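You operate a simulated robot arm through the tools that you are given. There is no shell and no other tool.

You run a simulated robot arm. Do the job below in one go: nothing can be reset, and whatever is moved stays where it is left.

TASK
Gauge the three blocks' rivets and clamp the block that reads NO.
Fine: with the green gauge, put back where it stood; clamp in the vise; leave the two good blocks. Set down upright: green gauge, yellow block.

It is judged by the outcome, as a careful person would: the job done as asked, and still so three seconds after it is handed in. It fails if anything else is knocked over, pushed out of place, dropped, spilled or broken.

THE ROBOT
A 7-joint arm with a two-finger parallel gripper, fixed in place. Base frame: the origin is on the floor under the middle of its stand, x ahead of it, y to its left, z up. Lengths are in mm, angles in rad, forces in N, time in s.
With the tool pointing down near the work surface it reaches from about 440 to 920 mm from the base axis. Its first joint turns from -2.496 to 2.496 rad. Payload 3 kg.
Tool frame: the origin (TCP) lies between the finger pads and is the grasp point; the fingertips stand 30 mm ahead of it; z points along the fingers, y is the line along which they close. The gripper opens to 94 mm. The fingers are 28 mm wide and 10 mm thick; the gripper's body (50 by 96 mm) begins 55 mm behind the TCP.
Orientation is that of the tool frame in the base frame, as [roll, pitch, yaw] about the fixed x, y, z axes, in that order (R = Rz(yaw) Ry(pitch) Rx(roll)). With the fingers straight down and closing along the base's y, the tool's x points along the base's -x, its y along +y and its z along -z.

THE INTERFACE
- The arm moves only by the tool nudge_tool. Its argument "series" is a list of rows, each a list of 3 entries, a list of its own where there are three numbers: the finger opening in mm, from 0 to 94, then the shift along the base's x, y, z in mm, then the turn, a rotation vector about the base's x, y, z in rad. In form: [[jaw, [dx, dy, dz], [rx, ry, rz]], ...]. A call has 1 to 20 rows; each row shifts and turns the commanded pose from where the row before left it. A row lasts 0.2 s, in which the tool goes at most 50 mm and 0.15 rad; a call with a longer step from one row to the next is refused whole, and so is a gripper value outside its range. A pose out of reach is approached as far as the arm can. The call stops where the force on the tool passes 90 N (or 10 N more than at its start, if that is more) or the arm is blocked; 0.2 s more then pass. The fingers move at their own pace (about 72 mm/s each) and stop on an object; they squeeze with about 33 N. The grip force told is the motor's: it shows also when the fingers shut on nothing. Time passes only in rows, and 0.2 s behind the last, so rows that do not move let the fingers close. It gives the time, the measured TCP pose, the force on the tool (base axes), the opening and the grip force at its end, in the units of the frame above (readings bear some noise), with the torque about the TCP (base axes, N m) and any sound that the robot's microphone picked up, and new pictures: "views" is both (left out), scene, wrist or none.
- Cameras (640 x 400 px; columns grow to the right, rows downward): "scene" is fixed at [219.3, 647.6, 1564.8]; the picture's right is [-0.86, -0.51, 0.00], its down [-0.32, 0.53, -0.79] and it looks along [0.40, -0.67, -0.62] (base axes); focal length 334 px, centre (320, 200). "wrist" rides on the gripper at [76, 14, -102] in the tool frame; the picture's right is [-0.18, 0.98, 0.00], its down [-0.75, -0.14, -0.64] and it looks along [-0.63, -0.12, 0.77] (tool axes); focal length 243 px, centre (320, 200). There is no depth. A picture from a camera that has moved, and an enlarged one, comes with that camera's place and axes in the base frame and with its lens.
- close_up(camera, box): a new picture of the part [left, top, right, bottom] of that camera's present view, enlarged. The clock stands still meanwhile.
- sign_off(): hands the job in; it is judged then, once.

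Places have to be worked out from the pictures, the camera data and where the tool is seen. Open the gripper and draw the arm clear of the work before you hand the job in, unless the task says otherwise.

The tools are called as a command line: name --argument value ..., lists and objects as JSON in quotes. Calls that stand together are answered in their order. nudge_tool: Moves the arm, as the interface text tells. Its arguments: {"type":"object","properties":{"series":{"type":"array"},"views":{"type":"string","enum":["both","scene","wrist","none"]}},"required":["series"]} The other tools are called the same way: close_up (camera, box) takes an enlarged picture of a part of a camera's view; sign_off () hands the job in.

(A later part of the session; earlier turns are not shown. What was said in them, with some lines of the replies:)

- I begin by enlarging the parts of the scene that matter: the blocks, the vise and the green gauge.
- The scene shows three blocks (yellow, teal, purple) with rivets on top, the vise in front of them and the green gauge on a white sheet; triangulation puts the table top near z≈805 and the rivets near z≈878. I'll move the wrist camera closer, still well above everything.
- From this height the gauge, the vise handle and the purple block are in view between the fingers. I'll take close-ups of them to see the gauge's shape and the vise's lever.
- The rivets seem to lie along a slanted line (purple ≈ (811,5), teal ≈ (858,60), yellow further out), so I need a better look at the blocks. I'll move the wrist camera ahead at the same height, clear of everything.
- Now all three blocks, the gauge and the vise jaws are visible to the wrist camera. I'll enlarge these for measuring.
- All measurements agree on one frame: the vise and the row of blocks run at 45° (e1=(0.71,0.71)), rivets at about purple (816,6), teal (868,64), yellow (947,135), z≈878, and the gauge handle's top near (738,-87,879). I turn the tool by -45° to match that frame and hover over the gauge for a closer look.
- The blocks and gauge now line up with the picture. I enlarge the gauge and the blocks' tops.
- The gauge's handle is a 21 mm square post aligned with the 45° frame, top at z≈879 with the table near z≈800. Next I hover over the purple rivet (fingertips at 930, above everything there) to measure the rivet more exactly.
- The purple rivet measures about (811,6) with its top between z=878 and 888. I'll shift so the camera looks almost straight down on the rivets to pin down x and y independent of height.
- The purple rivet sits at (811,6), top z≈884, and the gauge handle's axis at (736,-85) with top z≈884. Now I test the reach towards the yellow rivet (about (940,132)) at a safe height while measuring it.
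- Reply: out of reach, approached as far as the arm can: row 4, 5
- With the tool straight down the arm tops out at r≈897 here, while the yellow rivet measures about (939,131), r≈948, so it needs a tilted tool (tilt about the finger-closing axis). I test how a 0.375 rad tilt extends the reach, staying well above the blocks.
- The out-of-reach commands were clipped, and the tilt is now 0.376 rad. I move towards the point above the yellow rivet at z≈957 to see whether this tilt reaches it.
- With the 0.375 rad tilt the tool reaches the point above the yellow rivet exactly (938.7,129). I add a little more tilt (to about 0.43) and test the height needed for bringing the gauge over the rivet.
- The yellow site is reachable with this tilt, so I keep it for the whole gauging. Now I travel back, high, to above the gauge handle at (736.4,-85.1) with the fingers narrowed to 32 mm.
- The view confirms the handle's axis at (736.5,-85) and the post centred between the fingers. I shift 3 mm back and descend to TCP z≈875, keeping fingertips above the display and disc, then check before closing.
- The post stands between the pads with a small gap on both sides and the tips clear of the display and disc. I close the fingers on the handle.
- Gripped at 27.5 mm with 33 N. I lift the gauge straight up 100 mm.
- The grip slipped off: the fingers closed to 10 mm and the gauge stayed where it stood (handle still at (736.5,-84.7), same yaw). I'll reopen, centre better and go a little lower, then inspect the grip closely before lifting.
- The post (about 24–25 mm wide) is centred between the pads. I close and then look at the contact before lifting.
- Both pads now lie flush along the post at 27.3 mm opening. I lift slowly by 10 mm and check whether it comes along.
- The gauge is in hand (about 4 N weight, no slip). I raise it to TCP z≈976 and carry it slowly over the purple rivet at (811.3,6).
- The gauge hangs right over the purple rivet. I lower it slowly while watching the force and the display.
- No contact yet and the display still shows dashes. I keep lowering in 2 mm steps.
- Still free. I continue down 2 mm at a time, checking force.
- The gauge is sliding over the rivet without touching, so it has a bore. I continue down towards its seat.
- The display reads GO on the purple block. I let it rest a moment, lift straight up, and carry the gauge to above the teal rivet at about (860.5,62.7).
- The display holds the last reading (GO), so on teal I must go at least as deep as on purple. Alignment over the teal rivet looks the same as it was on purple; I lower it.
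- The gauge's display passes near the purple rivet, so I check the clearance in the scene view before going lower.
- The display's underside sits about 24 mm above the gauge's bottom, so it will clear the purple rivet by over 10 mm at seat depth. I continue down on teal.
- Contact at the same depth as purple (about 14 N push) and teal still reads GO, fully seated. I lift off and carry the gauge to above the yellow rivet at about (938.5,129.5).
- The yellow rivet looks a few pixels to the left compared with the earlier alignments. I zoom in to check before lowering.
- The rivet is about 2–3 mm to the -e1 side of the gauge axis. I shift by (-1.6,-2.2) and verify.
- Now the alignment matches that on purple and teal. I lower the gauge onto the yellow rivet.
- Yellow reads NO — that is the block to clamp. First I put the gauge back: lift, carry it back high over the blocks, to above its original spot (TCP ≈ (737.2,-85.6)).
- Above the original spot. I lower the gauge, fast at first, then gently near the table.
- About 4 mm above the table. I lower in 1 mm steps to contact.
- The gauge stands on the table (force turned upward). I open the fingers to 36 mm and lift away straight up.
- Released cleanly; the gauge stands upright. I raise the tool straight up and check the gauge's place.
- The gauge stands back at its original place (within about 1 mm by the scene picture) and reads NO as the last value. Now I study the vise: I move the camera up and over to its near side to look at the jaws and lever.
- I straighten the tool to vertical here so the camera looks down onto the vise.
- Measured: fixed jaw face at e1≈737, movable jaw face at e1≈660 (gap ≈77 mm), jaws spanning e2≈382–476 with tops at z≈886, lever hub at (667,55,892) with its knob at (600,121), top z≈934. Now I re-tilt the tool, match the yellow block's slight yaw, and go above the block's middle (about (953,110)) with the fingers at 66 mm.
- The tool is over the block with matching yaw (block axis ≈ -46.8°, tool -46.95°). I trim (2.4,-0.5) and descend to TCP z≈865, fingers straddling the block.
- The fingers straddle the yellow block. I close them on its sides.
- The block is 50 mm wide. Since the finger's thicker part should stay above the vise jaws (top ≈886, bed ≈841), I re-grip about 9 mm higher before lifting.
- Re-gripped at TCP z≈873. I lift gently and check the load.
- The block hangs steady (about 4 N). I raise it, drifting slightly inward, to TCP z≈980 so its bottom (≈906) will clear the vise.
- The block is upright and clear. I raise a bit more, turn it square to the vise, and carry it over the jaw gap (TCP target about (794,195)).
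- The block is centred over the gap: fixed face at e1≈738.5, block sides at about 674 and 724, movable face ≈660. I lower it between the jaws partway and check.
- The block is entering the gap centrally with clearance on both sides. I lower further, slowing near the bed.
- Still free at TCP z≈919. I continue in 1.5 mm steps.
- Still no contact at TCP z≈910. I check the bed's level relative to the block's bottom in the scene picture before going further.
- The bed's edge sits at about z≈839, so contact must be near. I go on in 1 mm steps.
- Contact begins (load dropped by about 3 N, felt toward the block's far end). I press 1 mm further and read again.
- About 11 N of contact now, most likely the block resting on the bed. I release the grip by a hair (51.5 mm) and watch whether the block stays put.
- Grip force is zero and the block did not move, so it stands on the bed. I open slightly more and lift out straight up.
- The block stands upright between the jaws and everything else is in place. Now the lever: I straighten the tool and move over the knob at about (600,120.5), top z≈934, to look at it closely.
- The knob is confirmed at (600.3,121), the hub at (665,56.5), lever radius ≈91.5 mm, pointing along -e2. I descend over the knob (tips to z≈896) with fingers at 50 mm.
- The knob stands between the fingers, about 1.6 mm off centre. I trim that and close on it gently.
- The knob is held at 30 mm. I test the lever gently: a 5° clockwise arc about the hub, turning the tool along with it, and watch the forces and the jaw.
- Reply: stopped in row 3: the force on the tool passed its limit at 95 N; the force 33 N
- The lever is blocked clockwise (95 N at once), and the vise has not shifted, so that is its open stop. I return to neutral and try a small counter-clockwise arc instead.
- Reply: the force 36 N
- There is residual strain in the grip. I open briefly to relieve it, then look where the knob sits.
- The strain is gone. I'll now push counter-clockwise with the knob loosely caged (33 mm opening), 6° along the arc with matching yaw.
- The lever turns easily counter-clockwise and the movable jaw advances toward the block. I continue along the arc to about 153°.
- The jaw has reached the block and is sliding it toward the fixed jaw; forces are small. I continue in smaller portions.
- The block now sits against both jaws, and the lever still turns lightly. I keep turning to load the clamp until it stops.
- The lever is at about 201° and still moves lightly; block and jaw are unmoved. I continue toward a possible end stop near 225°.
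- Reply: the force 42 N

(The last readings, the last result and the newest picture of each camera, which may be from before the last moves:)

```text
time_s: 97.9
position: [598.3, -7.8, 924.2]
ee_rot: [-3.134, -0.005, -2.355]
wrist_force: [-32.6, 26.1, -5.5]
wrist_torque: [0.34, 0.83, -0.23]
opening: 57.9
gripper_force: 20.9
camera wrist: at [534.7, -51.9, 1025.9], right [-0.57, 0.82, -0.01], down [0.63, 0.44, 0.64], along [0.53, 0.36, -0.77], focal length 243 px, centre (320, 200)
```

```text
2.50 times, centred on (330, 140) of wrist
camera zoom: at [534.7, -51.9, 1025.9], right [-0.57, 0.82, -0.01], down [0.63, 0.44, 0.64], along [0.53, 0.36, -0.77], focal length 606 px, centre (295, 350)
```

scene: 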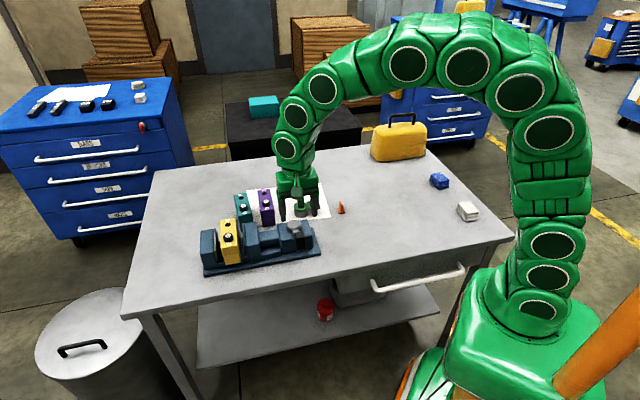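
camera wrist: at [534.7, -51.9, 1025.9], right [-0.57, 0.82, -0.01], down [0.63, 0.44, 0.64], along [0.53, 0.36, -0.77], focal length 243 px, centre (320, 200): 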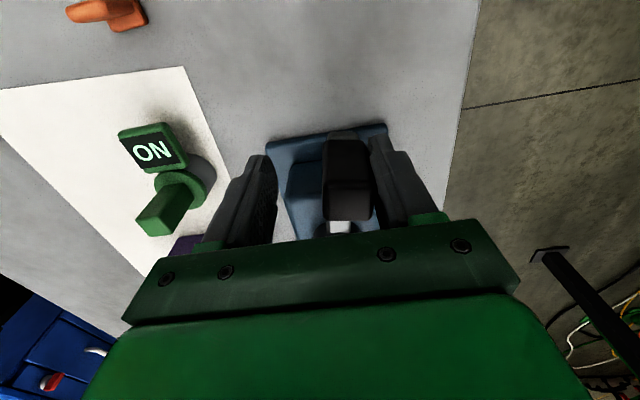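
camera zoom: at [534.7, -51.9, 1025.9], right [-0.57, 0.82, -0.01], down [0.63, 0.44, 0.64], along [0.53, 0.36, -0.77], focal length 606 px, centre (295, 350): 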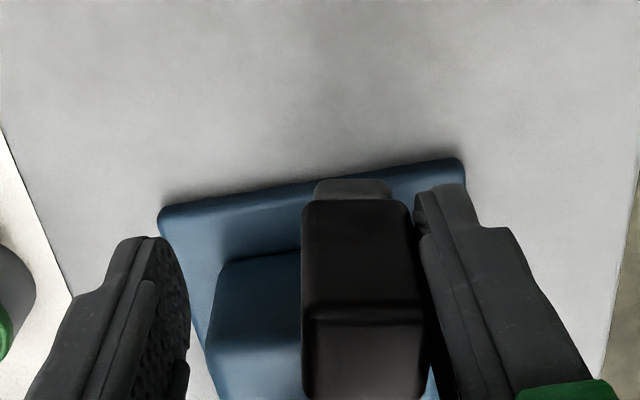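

The lever has come to its end stop (about 80° turned, ~42 N, fingers pushed open), with the block held between the jaws. I back off to relieve the push, centring the fingers on the knob, and see whether the lever stays.

nudge_tool --series '[[60, [-2, 2, 0], [0, 0, 0]], [60, [-4, 4, 0], [0, 0, -0.083]], [60, [-3.9, 3.9, 0], [0, 0, -0.083]], [60, [0, 0, 0], [0, 0, 0]], [60, [0, 0, 0], [0, 0, 0]]]' --views "wrist"

close_up --camera "wrist" --box '[220, 60, 440, 220]'

close_up --camera "scene" --box '[190, 190, 350, 290]'

```text
time_s: 99.1
position: [590.3, 1.1, 924.3]
ee_rot: [-3.133, -0.002, -2.52]
wrist_force: [-27.6, -12.1, 4.9]
wrist_torque: [-0.06, 0.16, 0.88]
opening: 63.4
gripper_force: 3.1
camera wrist: at [520.4, -31.7, 1027.1], right [-0.42, 0.91, -0.01], down [0.69, 0.33, 0.64], along [0.58, 0.26, -0.77], focal length 243 px, centre (320, 200)
```

wrist: 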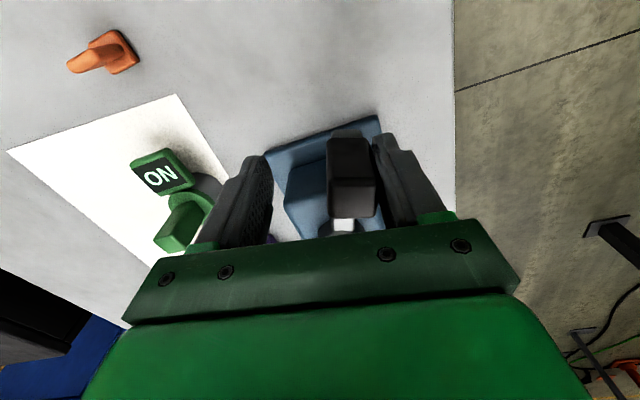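

```text
2.50 times, centred on (330, 140) of wrist
camera zoom: at [520.4, -31.7, 1027.1], right [-0.42, 0.91, -0.01], down [0.69, 0.33, 0.64], along [0.58, 0.26, -0.77], focal length 606 px, centre (295, 350)
```

zoom: 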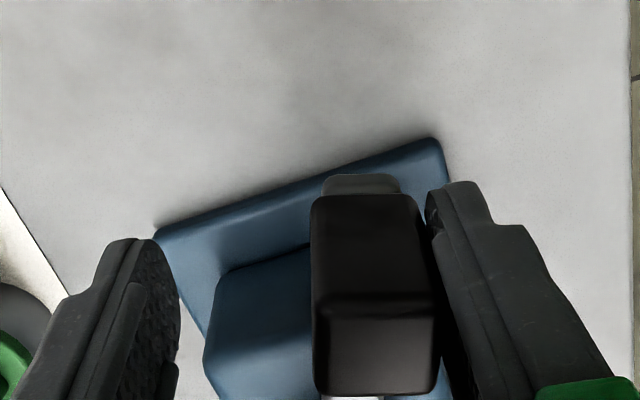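

```text
4.00 times, centred on (270, 240) of scene
camera zoom: at [219.3, 647.6, 1564.8], right [-0.86, -0.51, 0.0], down [-0.32, 0.53, -0.79], along [0.4, -0.67, -0.62], focal length 1334 px, centre (520, 40)
```

zoom: 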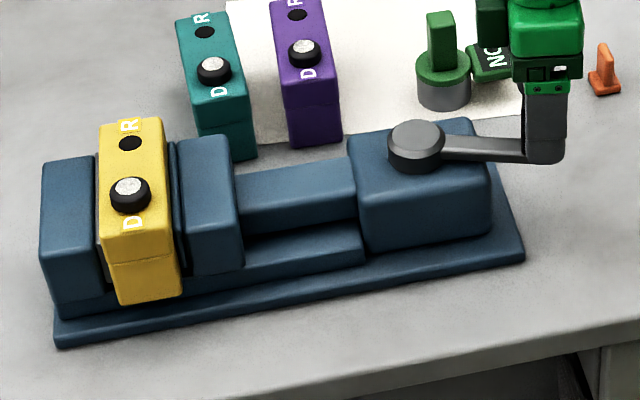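

The knob followed back to about 206° and still leans on one finger. I open the fingers wide to let the lever settle freely and see where it rests.

nudge_tool --series '[[70, [0, 0, 0], [0, 0, 0]], [80, [0, 0, 0], [0, 0, 0]], [90, [0, 0, 0], [0, 0, 0]], [90, [0, 0, 0], [0, 0, 0]], [90, [0, 0, 0], [0, 0, 0]]]' --views "wrist"

close_up --camera "wrist" --box '[220, 60, 440, 220]'

close_up --camera "scene" --box '[190, 190, 350, 290]'

```text
time_s: 100.3
position: [591.2, 0.4, 923.4]
ee_rot: [-3.133, -0.003, -2.52]
wrist_force: [0.3, 0.1, -0.4]
wrist_torque: [0.03, -0.03, 0.03]
opening: 89.9
gripper_force: 0.0
camera wrist: at [520.9, -31.5, 1026.9], right [-0.42, 0.91, -0.01], down [0.69, 0.33, 0.64], along [0.59, 0.26, -0.77], focal length 243 px, centre (320, 200)
```

wrist: 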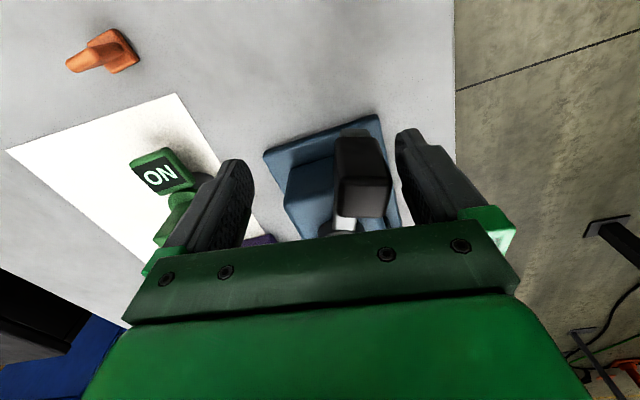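

```text
2.50 times, centred on (330, 140) of wrist
camera zoom: at [520.9, -31.5, 1026.9], right [-0.42, 0.91, -0.01], down [0.69, 0.33, 0.64], along [0.59, 0.26, -0.77], focal length 606 px, centre (295, 350)
```

zoom: 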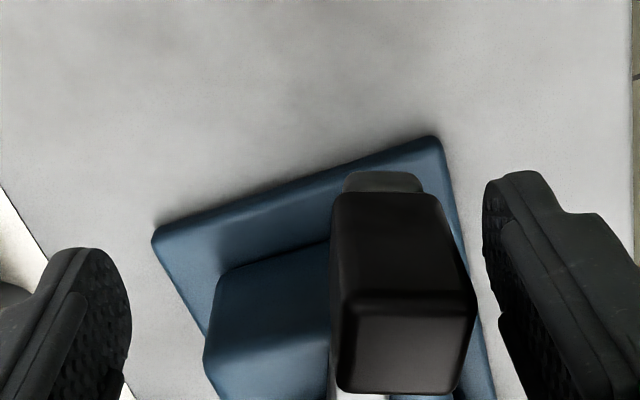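

```text
4.00 times, centred on (270, 240) of scene
camera zoom: at [219.3, 647.6, 1564.8], right [-0.86, -0.51, 0.0], down [-0.32, 0.53, -0.79], along [0.4, -0.67, -0.62], focal length 1334 px, centre (520, 40)
```

zoom: 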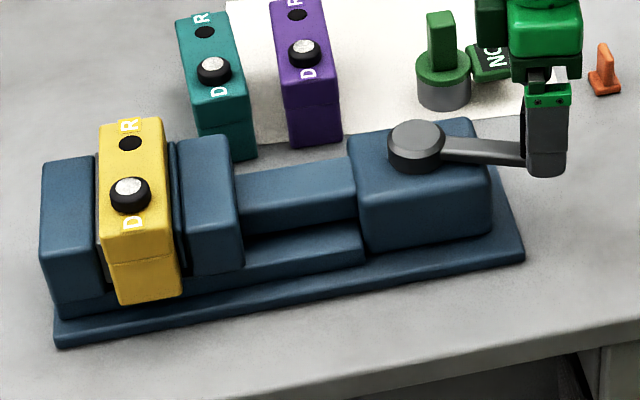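

The lever has settled around 203° with the block still between the jaws. I wait about a second to see whether it keeps drifting.

nudge_tool --series '[[90, [0, 0, 0], [0, 0, 0]], [90, [0, 0, 0], [0, 0, 0]], [90, [0, 0, 0], [0, 0, 0]], [90, [0, 0, 0], [0, 0, 0]], [90, [0, 0, 0], [0, 0, 0]]]' --views "wrist"

close_up --camera "wrist" --box '[220, 60, 440, 220]'

close_up --camera "scene" --box '[195, 195, 275, 275]'

```text
time_s: 101.5
position: [589.5, 0.4, 924.4]
ee_rot: [-3.134, -0.001, -2.522]
wrist_force: [-0.1, 1.0, -0.2]
wrist_torque: [0.03, -0.03, 0.01]
opening: 89.9
gripper_force: 0.0
camera wrist: at [520.8, -31.5, 1026.9], right [-0.42, 0.91, -0.01], down [0.69, 0.33, 0.64], along [0.58, 0.26, -0.77], focal length 243 px, centre (320, 200)
```

wrist: 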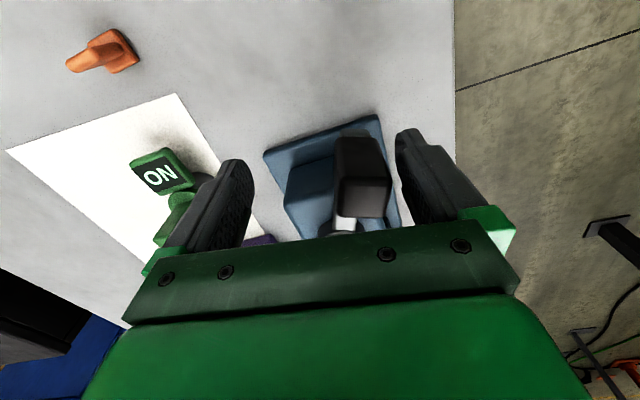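

```text
2.50 times, centred on (330, 140) of wrist
camera zoom: at [520.8, -31.5, 1026.9], right [-0.42, 0.91, -0.01], down [0.69, 0.33, 0.64], along [0.58, 0.26, -0.77], focal length 606 px, centre (295, 350)
```

zoom: 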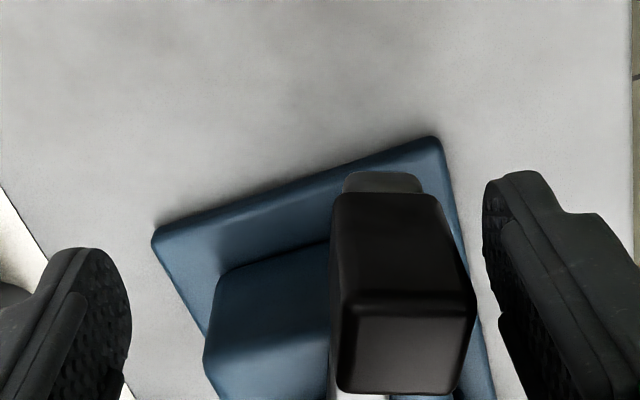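

```text
5.00 times, centred on (235, 235) of scene
camera zoom: at [219.3, 647.6, 1564.8], right [-0.86, -0.51, 0.0], down [-0.32, 0.53, -0.79], along [0.4, -0.67, -0.62], focal length 1668 px, centre (745, 25)
```

zoom: 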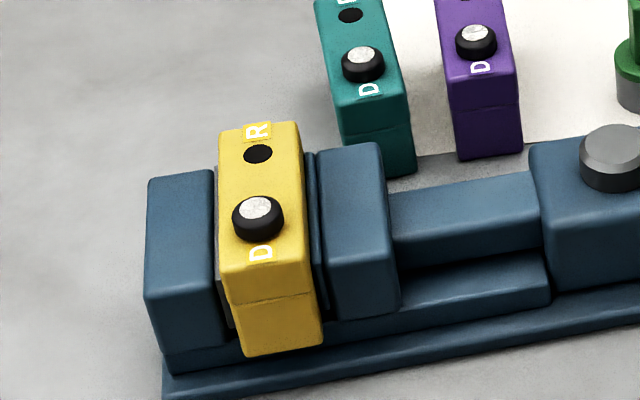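

The lever stays at about 203°, so it holds. To make sure it is fully closed, I recentre on the knob, cage it again and press it gently to the end of its travel.

nudge_tool --series '[[90, [-3.3, 6.3, 0], [0, 0, -0.072]], [90, [-3.3, 6.3, 0], [0, 0, -0.072]], [80, [-3.4, 6.4, 0], [0, 0, -0.072]], [60, [0, 0, 0], [0, 0, 0]], [44, [0, 0, 0], [0, 0, 0]], [36, [0, 0, 0], [0, 0, 0]], [36, [0, 0, 0], [0, 0, 0]]]' --views "wrist"

close_up --camera "wrist" --box '[220, 60, 440, 220]'

```text
time_s: 103.1
position: [580.5, 20.6, 924.7]
ee_rot: [-3.132, -0.001, -2.737]
wrist_force: [1.0, -0.1, 0.2]
wrist_torque: [0.0, -0.01, 0.0]
opening: 35.9
gripper_force: 0.1
camera wrist: at [506.1, 3.2, 1026.9], right [-0.22, 0.98, -0.01], down [0.75, 0.17, 0.64], along [0.63, 0.13, -0.77], focal length 243 px, centre (320, 200)
```

wrist: 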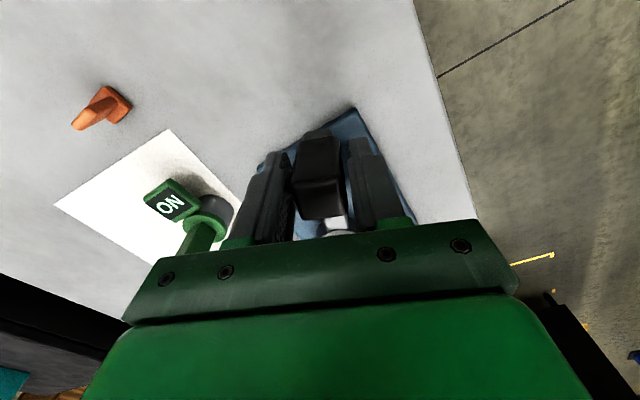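

```text
2.50 times, centred on (330, 140) of wrist
camera zoom: at [506.1, 3.2, 1026.9], right [-0.22, 0.98, -0.01], down [0.75, 0.17, 0.64], along [0.63, 0.13, -0.77], focal length 606 px, centre (295, 350)
```

zoom: 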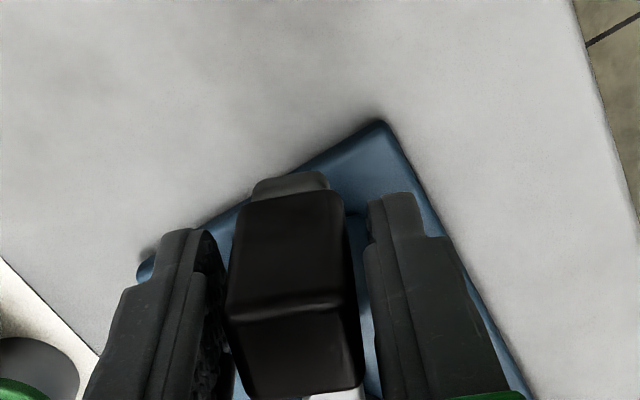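

nudge_tool --series '[[36, [1.8, -4.4, 0], [0, 0, 0.0524]], [36, [2.1, -4.3, 0], [0, 0, 0.0524]], [36, [2.3, -4.3, 0], [0, 0, 0.0524]], [36, [0, 0, 0], [0, 0, 0]]]' --views "none"

```text
time_s: 104.1
position: [587.7, 7.3, 925.9]
ee_rot: [-3.133, -0.001, -2.578]
wrist_force: [0.8, -1.0, -0.2]
wrist_torque: [0.01, -0.01, 0.02]
opening: 36.8
gripper_force: 0.4
```

nudge_tool --series '[[36, [1.3, -2.0, 0], [0, 0, 0.0262]], [36, [1.3, -2.0, 0], [0, 0, 0.0262]], [36, [0, 0, 0], [0, 0, 0]]]' --views "wrist"

close_up --camera "wrist" --box '[220, 60, 440, 220]'

```text
time_s: 104.9
position: [588.0, 3.5, 925.0]
ee_rot: [-3.134, -0.001, -2.526]
wrist_force: [-0.5, -0.5, 0.0]
wrist_torque: [0.02, 0.01, -0.01]
opening: 35.9
gripper_force: 0.1
camera wrist: at [519.1, -29.2, 1027.4], right [-0.42, 0.91, -0.01], down [0.69, 0.32, 0.64], along [0.59, 0.26, -0.77], focal length 243 px, centre (320, 200)
```

wrist: 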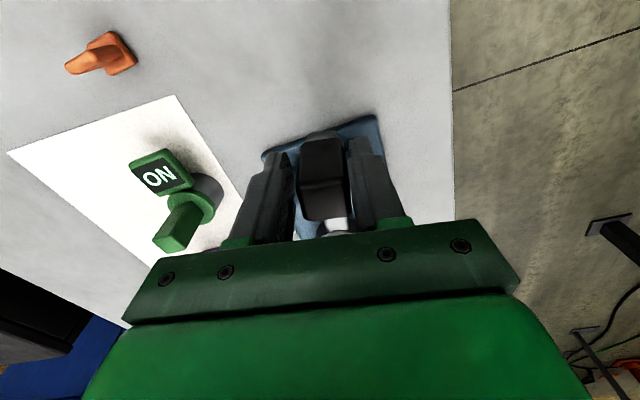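

```text
2.50 times, centred on (330, 140) of wrist
camera zoom: at [519.1, -29.2, 1027.4], right [-0.42, 0.91, -0.01], down [0.69, 0.32, 0.64], along [0.59, 0.26, -0.77], focal length 606 px, centre (295, 350)
```

zoom: 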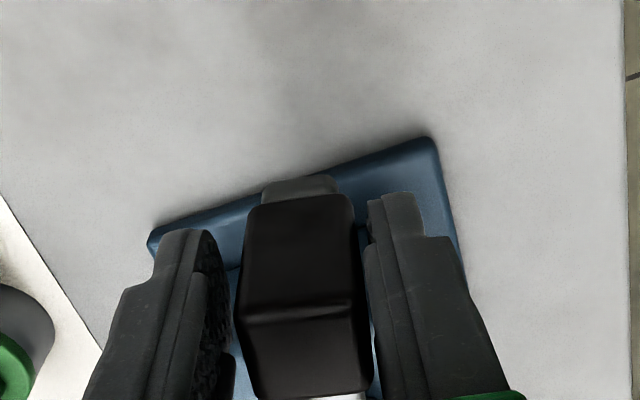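

nudge_tool --series '[[36, [1.35, -1.95, 0], [0, 0, 0.0262]], [36, [0, 0, 0], [0, 0, 0]]]' --views "none"

```text
time_s: 105.5
position: [590.9, 2.1, 926.0]
ee_rot: [-3.133, -0.003, -2.501]
wrist_force: [-0.3, 1.4, -1.0]
wrist_torque: [-0.01, 0.0, 0.0]
opening: 37.3
gripper_force: 0.9
```

nudge_tool --series '[[36, [1.4, -1.9, 0], [0, 0, 0.0262]], [36, [0, 0, 0], [0, 0, 0]]]' --views "none"

```text
time_s: 106.1
position: [592.3, -0.4, 923.5]
ee_rot: [-3.131, -0.001, -2.476]
wrist_force: [-3.0, 10.8, 0.2]
wrist_torque: [0.02, 0.04, -0.22]
opening: 41.7
gripper_force: 5.1
```

The lever now meets its stop with about 11 N. I release slowly by opening the fingers step by step and check where the lever stays.

nudge_tool --series '[[42.5, [0, 0, 0], [0, 0, 0]], [43.5, [0, 0, 0], [0, 0, 0]], [45, [0, 0, 0], [0, 0, 0]], [47, [0, 0, 0], [0, 0, 0]], [50, [0, 0, 0], [0, 0, 0]], [60, [0, 0, 0], [0, 0, 0]], [75, [0, 0, 0], [0, 0, 0]], [75, [0, 0, 0], [0, 0, 0]]]' --views "wrist"

close_up --camera "wrist" --box '[220, 60, 440, 220]'

close_up --camera "scene" --box '[190, 190, 350, 290]'

```text
time_s: 107.9
position: [592.6, -0.7, 924.6]
ee_rot: [-3.134, -0.002, -2.475]
wrist_force: [-0.1, -0.5, 0.0]
wrist_torque: [0.0, 0.03, 0.0]
opening: 74.8
gripper_force: 0.1
camera wrist: at [523.8, -36.4, 1027.4], right [-0.46, 0.89, -0.01], down [0.68, 0.36, 0.64], along [0.57, 0.29, -0.77], focal length 243 px, centre (320, 200)
```

wrist: 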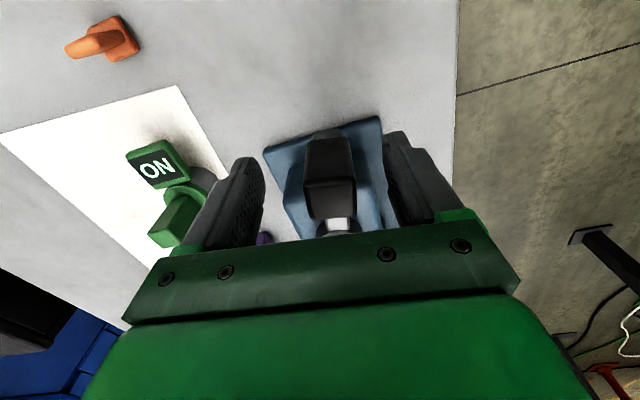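

```text
2.50 times, centred on (330, 140) of wrist
camera zoom: at [523.8, -36.4, 1027.4], right [-0.46, 0.89, -0.01], down [0.68, 0.36, 0.64], along [0.57, 0.29, -0.77], focal length 606 px, centre (295, 350)
```

zoom: 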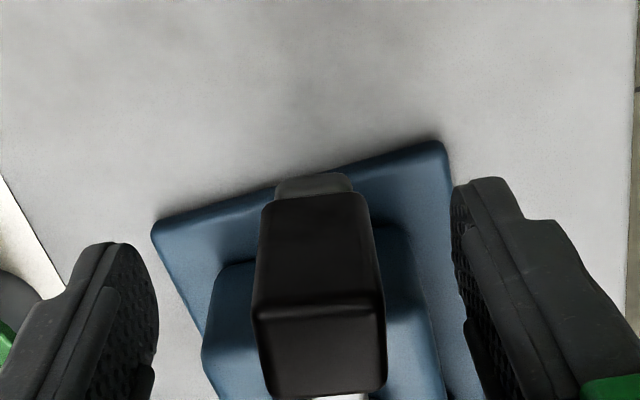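

```text
4.00 times, centred on (270, 240) of scene
camera zoom: at [219.3, 647.6, 1564.8], right [-0.86, -0.51, 0.0], down [-0.32, 0.53, -0.79], along [0.4, -0.67, -0.62], focal length 1334 px, centre (520, 40)
```

zoom: 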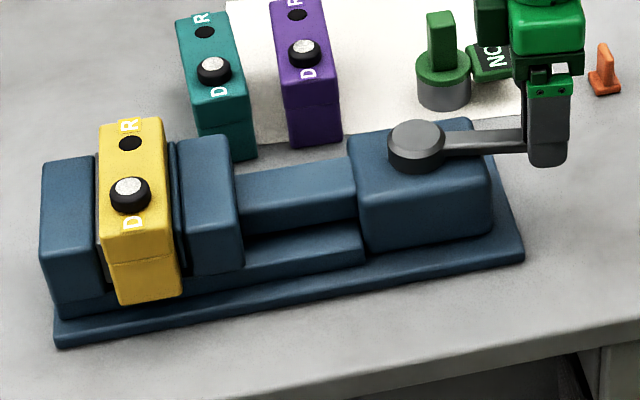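

The lever now rests at about 215°, at its end, with the block clamped. I raise the tool straight up off the knob.

nudge_tool --series '[[75, [0, 0, 10], [0, 0, 0]], [75, [0, 0, 20], [0, 0, 0]], [75, [0, 0, 30], [0, 0, 0]], [85, [0, 0, 40], [0, 0, 0]], [94, [-5, 5, 45], [0, 0, 0]], [94, [-15, 20, 40], [0, 0, -0.1]], [94, [-15, 25, 30], [0, 0, -0.14]], [94, [-15, 25, 20], [0, 0, -0.14]], [94, [0, 25, 10], [0, 0, -0.14]], [94, [0, 0, 0], [0, 0, -0.14]], [94, [0, 0, 0], [0, 0, 0]]]'

close_up --camera "scene" --box '[190, 180, 350, 290]'

close_up --camera "wrist" --box '[160, 60, 480, 260]'

```text
time_s: 110.3
position: [541.6, 99.0, 1169.8]
ee_rot: [-3.133, -0.003, -3.134]
wrist_force: [-0.5, 0.0, -0.5]
wrist_torque: [-0.03, -0.01, 0.03]
opening: 94.1
gripper_force: 0.0
camera wrist: at [467.4, 113.5, 1272.2], right [0.18, 0.98, -0.01], down [0.76, -0.13, 0.64], along [0.63, -0.12, -0.77], focal length 243 px, centre (320, 200)
```

scene: 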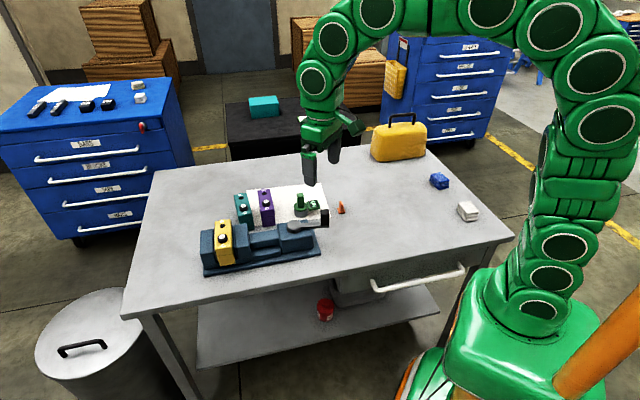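
wrist: 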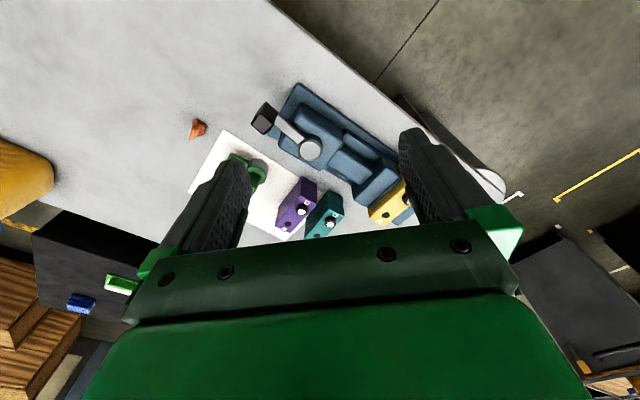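

```text
3.64 times, centred on (270, 235) of scene
camera zoom: at [219.3, 647.6, 1564.8], right [-0.86, -0.51, 0.0], down [-0.32, 0.53, -0.79], along [0.4, -0.67, -0.62], focal length 1213 px, centre (502, 73)
```

zoom: 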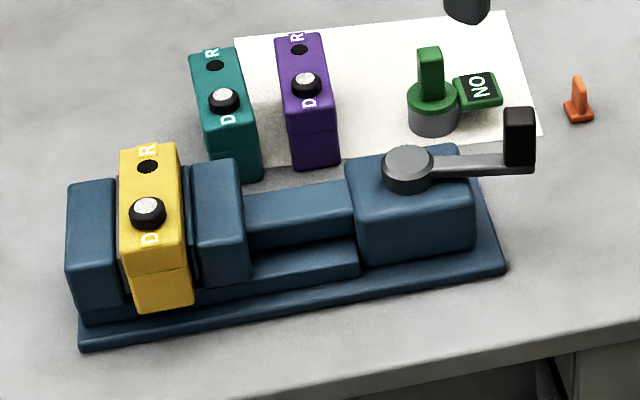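

```text
2.00 times, centred on (320, 160) of wrist
camera zoom: at [467.4, 113.5, 1272.2], right [0.18, 0.98, -0.01], down [0.76, -0.13, 0.64], along [0.63, -0.12, -0.77], focal length 485 px, centre (320, 280)
```

zoom: 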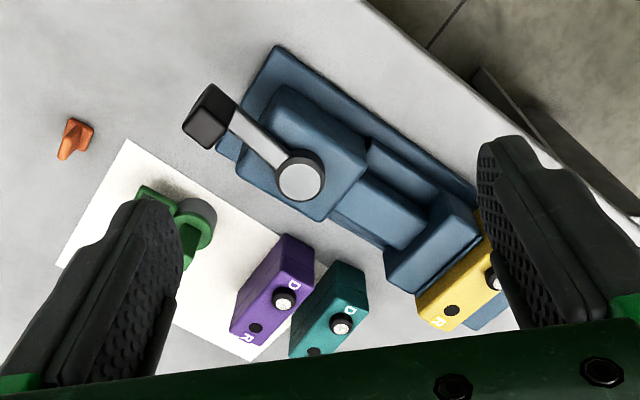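

Everything matches the starting layout apart from the clamped yellow block and the turned lever. I take one more close look at the clamped block and the gauge.

close_up --camera "scene" --box '[195, 205, 275, 275]'

close_up --camera "scene" --box '[260, 180, 350, 240]'

```text
5.71 times, centred on (235, 240) of scene
camera zoom: at [219.3, 647.6, 1564.8], right [-0.86, -0.51, 0.0], down [-0.32, 0.53, -0.79], along [0.4, -0.67, -0.62], focal length 1906 px, centre (806, -29)
```

zoom: 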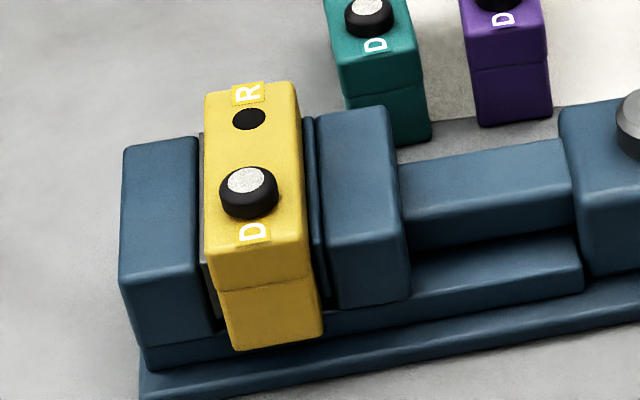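

```text
6.67 times, centred on (305, 210) of scene
camera zoom: at [219.3, 647.6, 1564.8], right [-0.86, -0.51, 0.0], down [-0.32, 0.53, -0.79], along [0.4, -0.67, -0.62], focal length 2224 px, centre (420, 133)
```

zoom: 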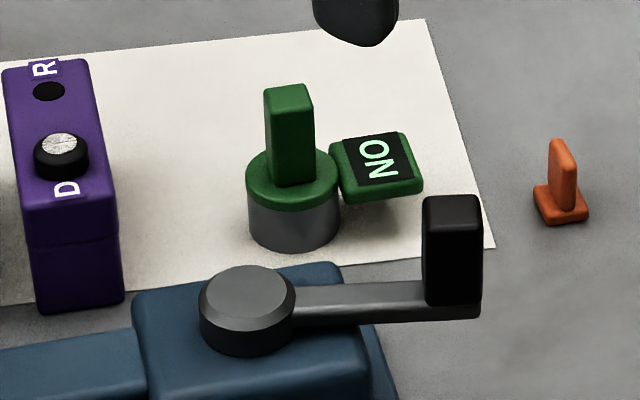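

All three rivets were gauged: purple and teal read GO, yellow reads NO. The yellow block stands upright, clamped between both jaws with the lever at its end stop. The gauge is back upright where it stood, the two good blocks are where they started, the gripper is open and the arm is clear, so I hand the job in.

sign_off

```text
The job is handed in.
```

I gauged all three blocks. Purple and teal read GO and yellow reads NO, so the yellow block is now clamped in the vise. The job is handed in.

- **Yellow block:** it stands upright on the vise bed between both jaws, with the lever turned to its end stop.
- **Green gauge:** it is back upright on the sheet, within about 1 mm of where it started by the scene camera. Its display still shows NO, because it holds the last reading.
- **Purple and teal blocks:** I did not move them, and they match the starting picture.
- **Arm:** the gripper is open and the arm is clear of the work.

- **Gauge pick-up:** the first try slipped off the handle before the gauge lifted. It stayed in place, and the second grip held.
- **Lever:** I first pushed it the wrong way, and the force reached about 95 N before the arm stopped. The vise did not shift.
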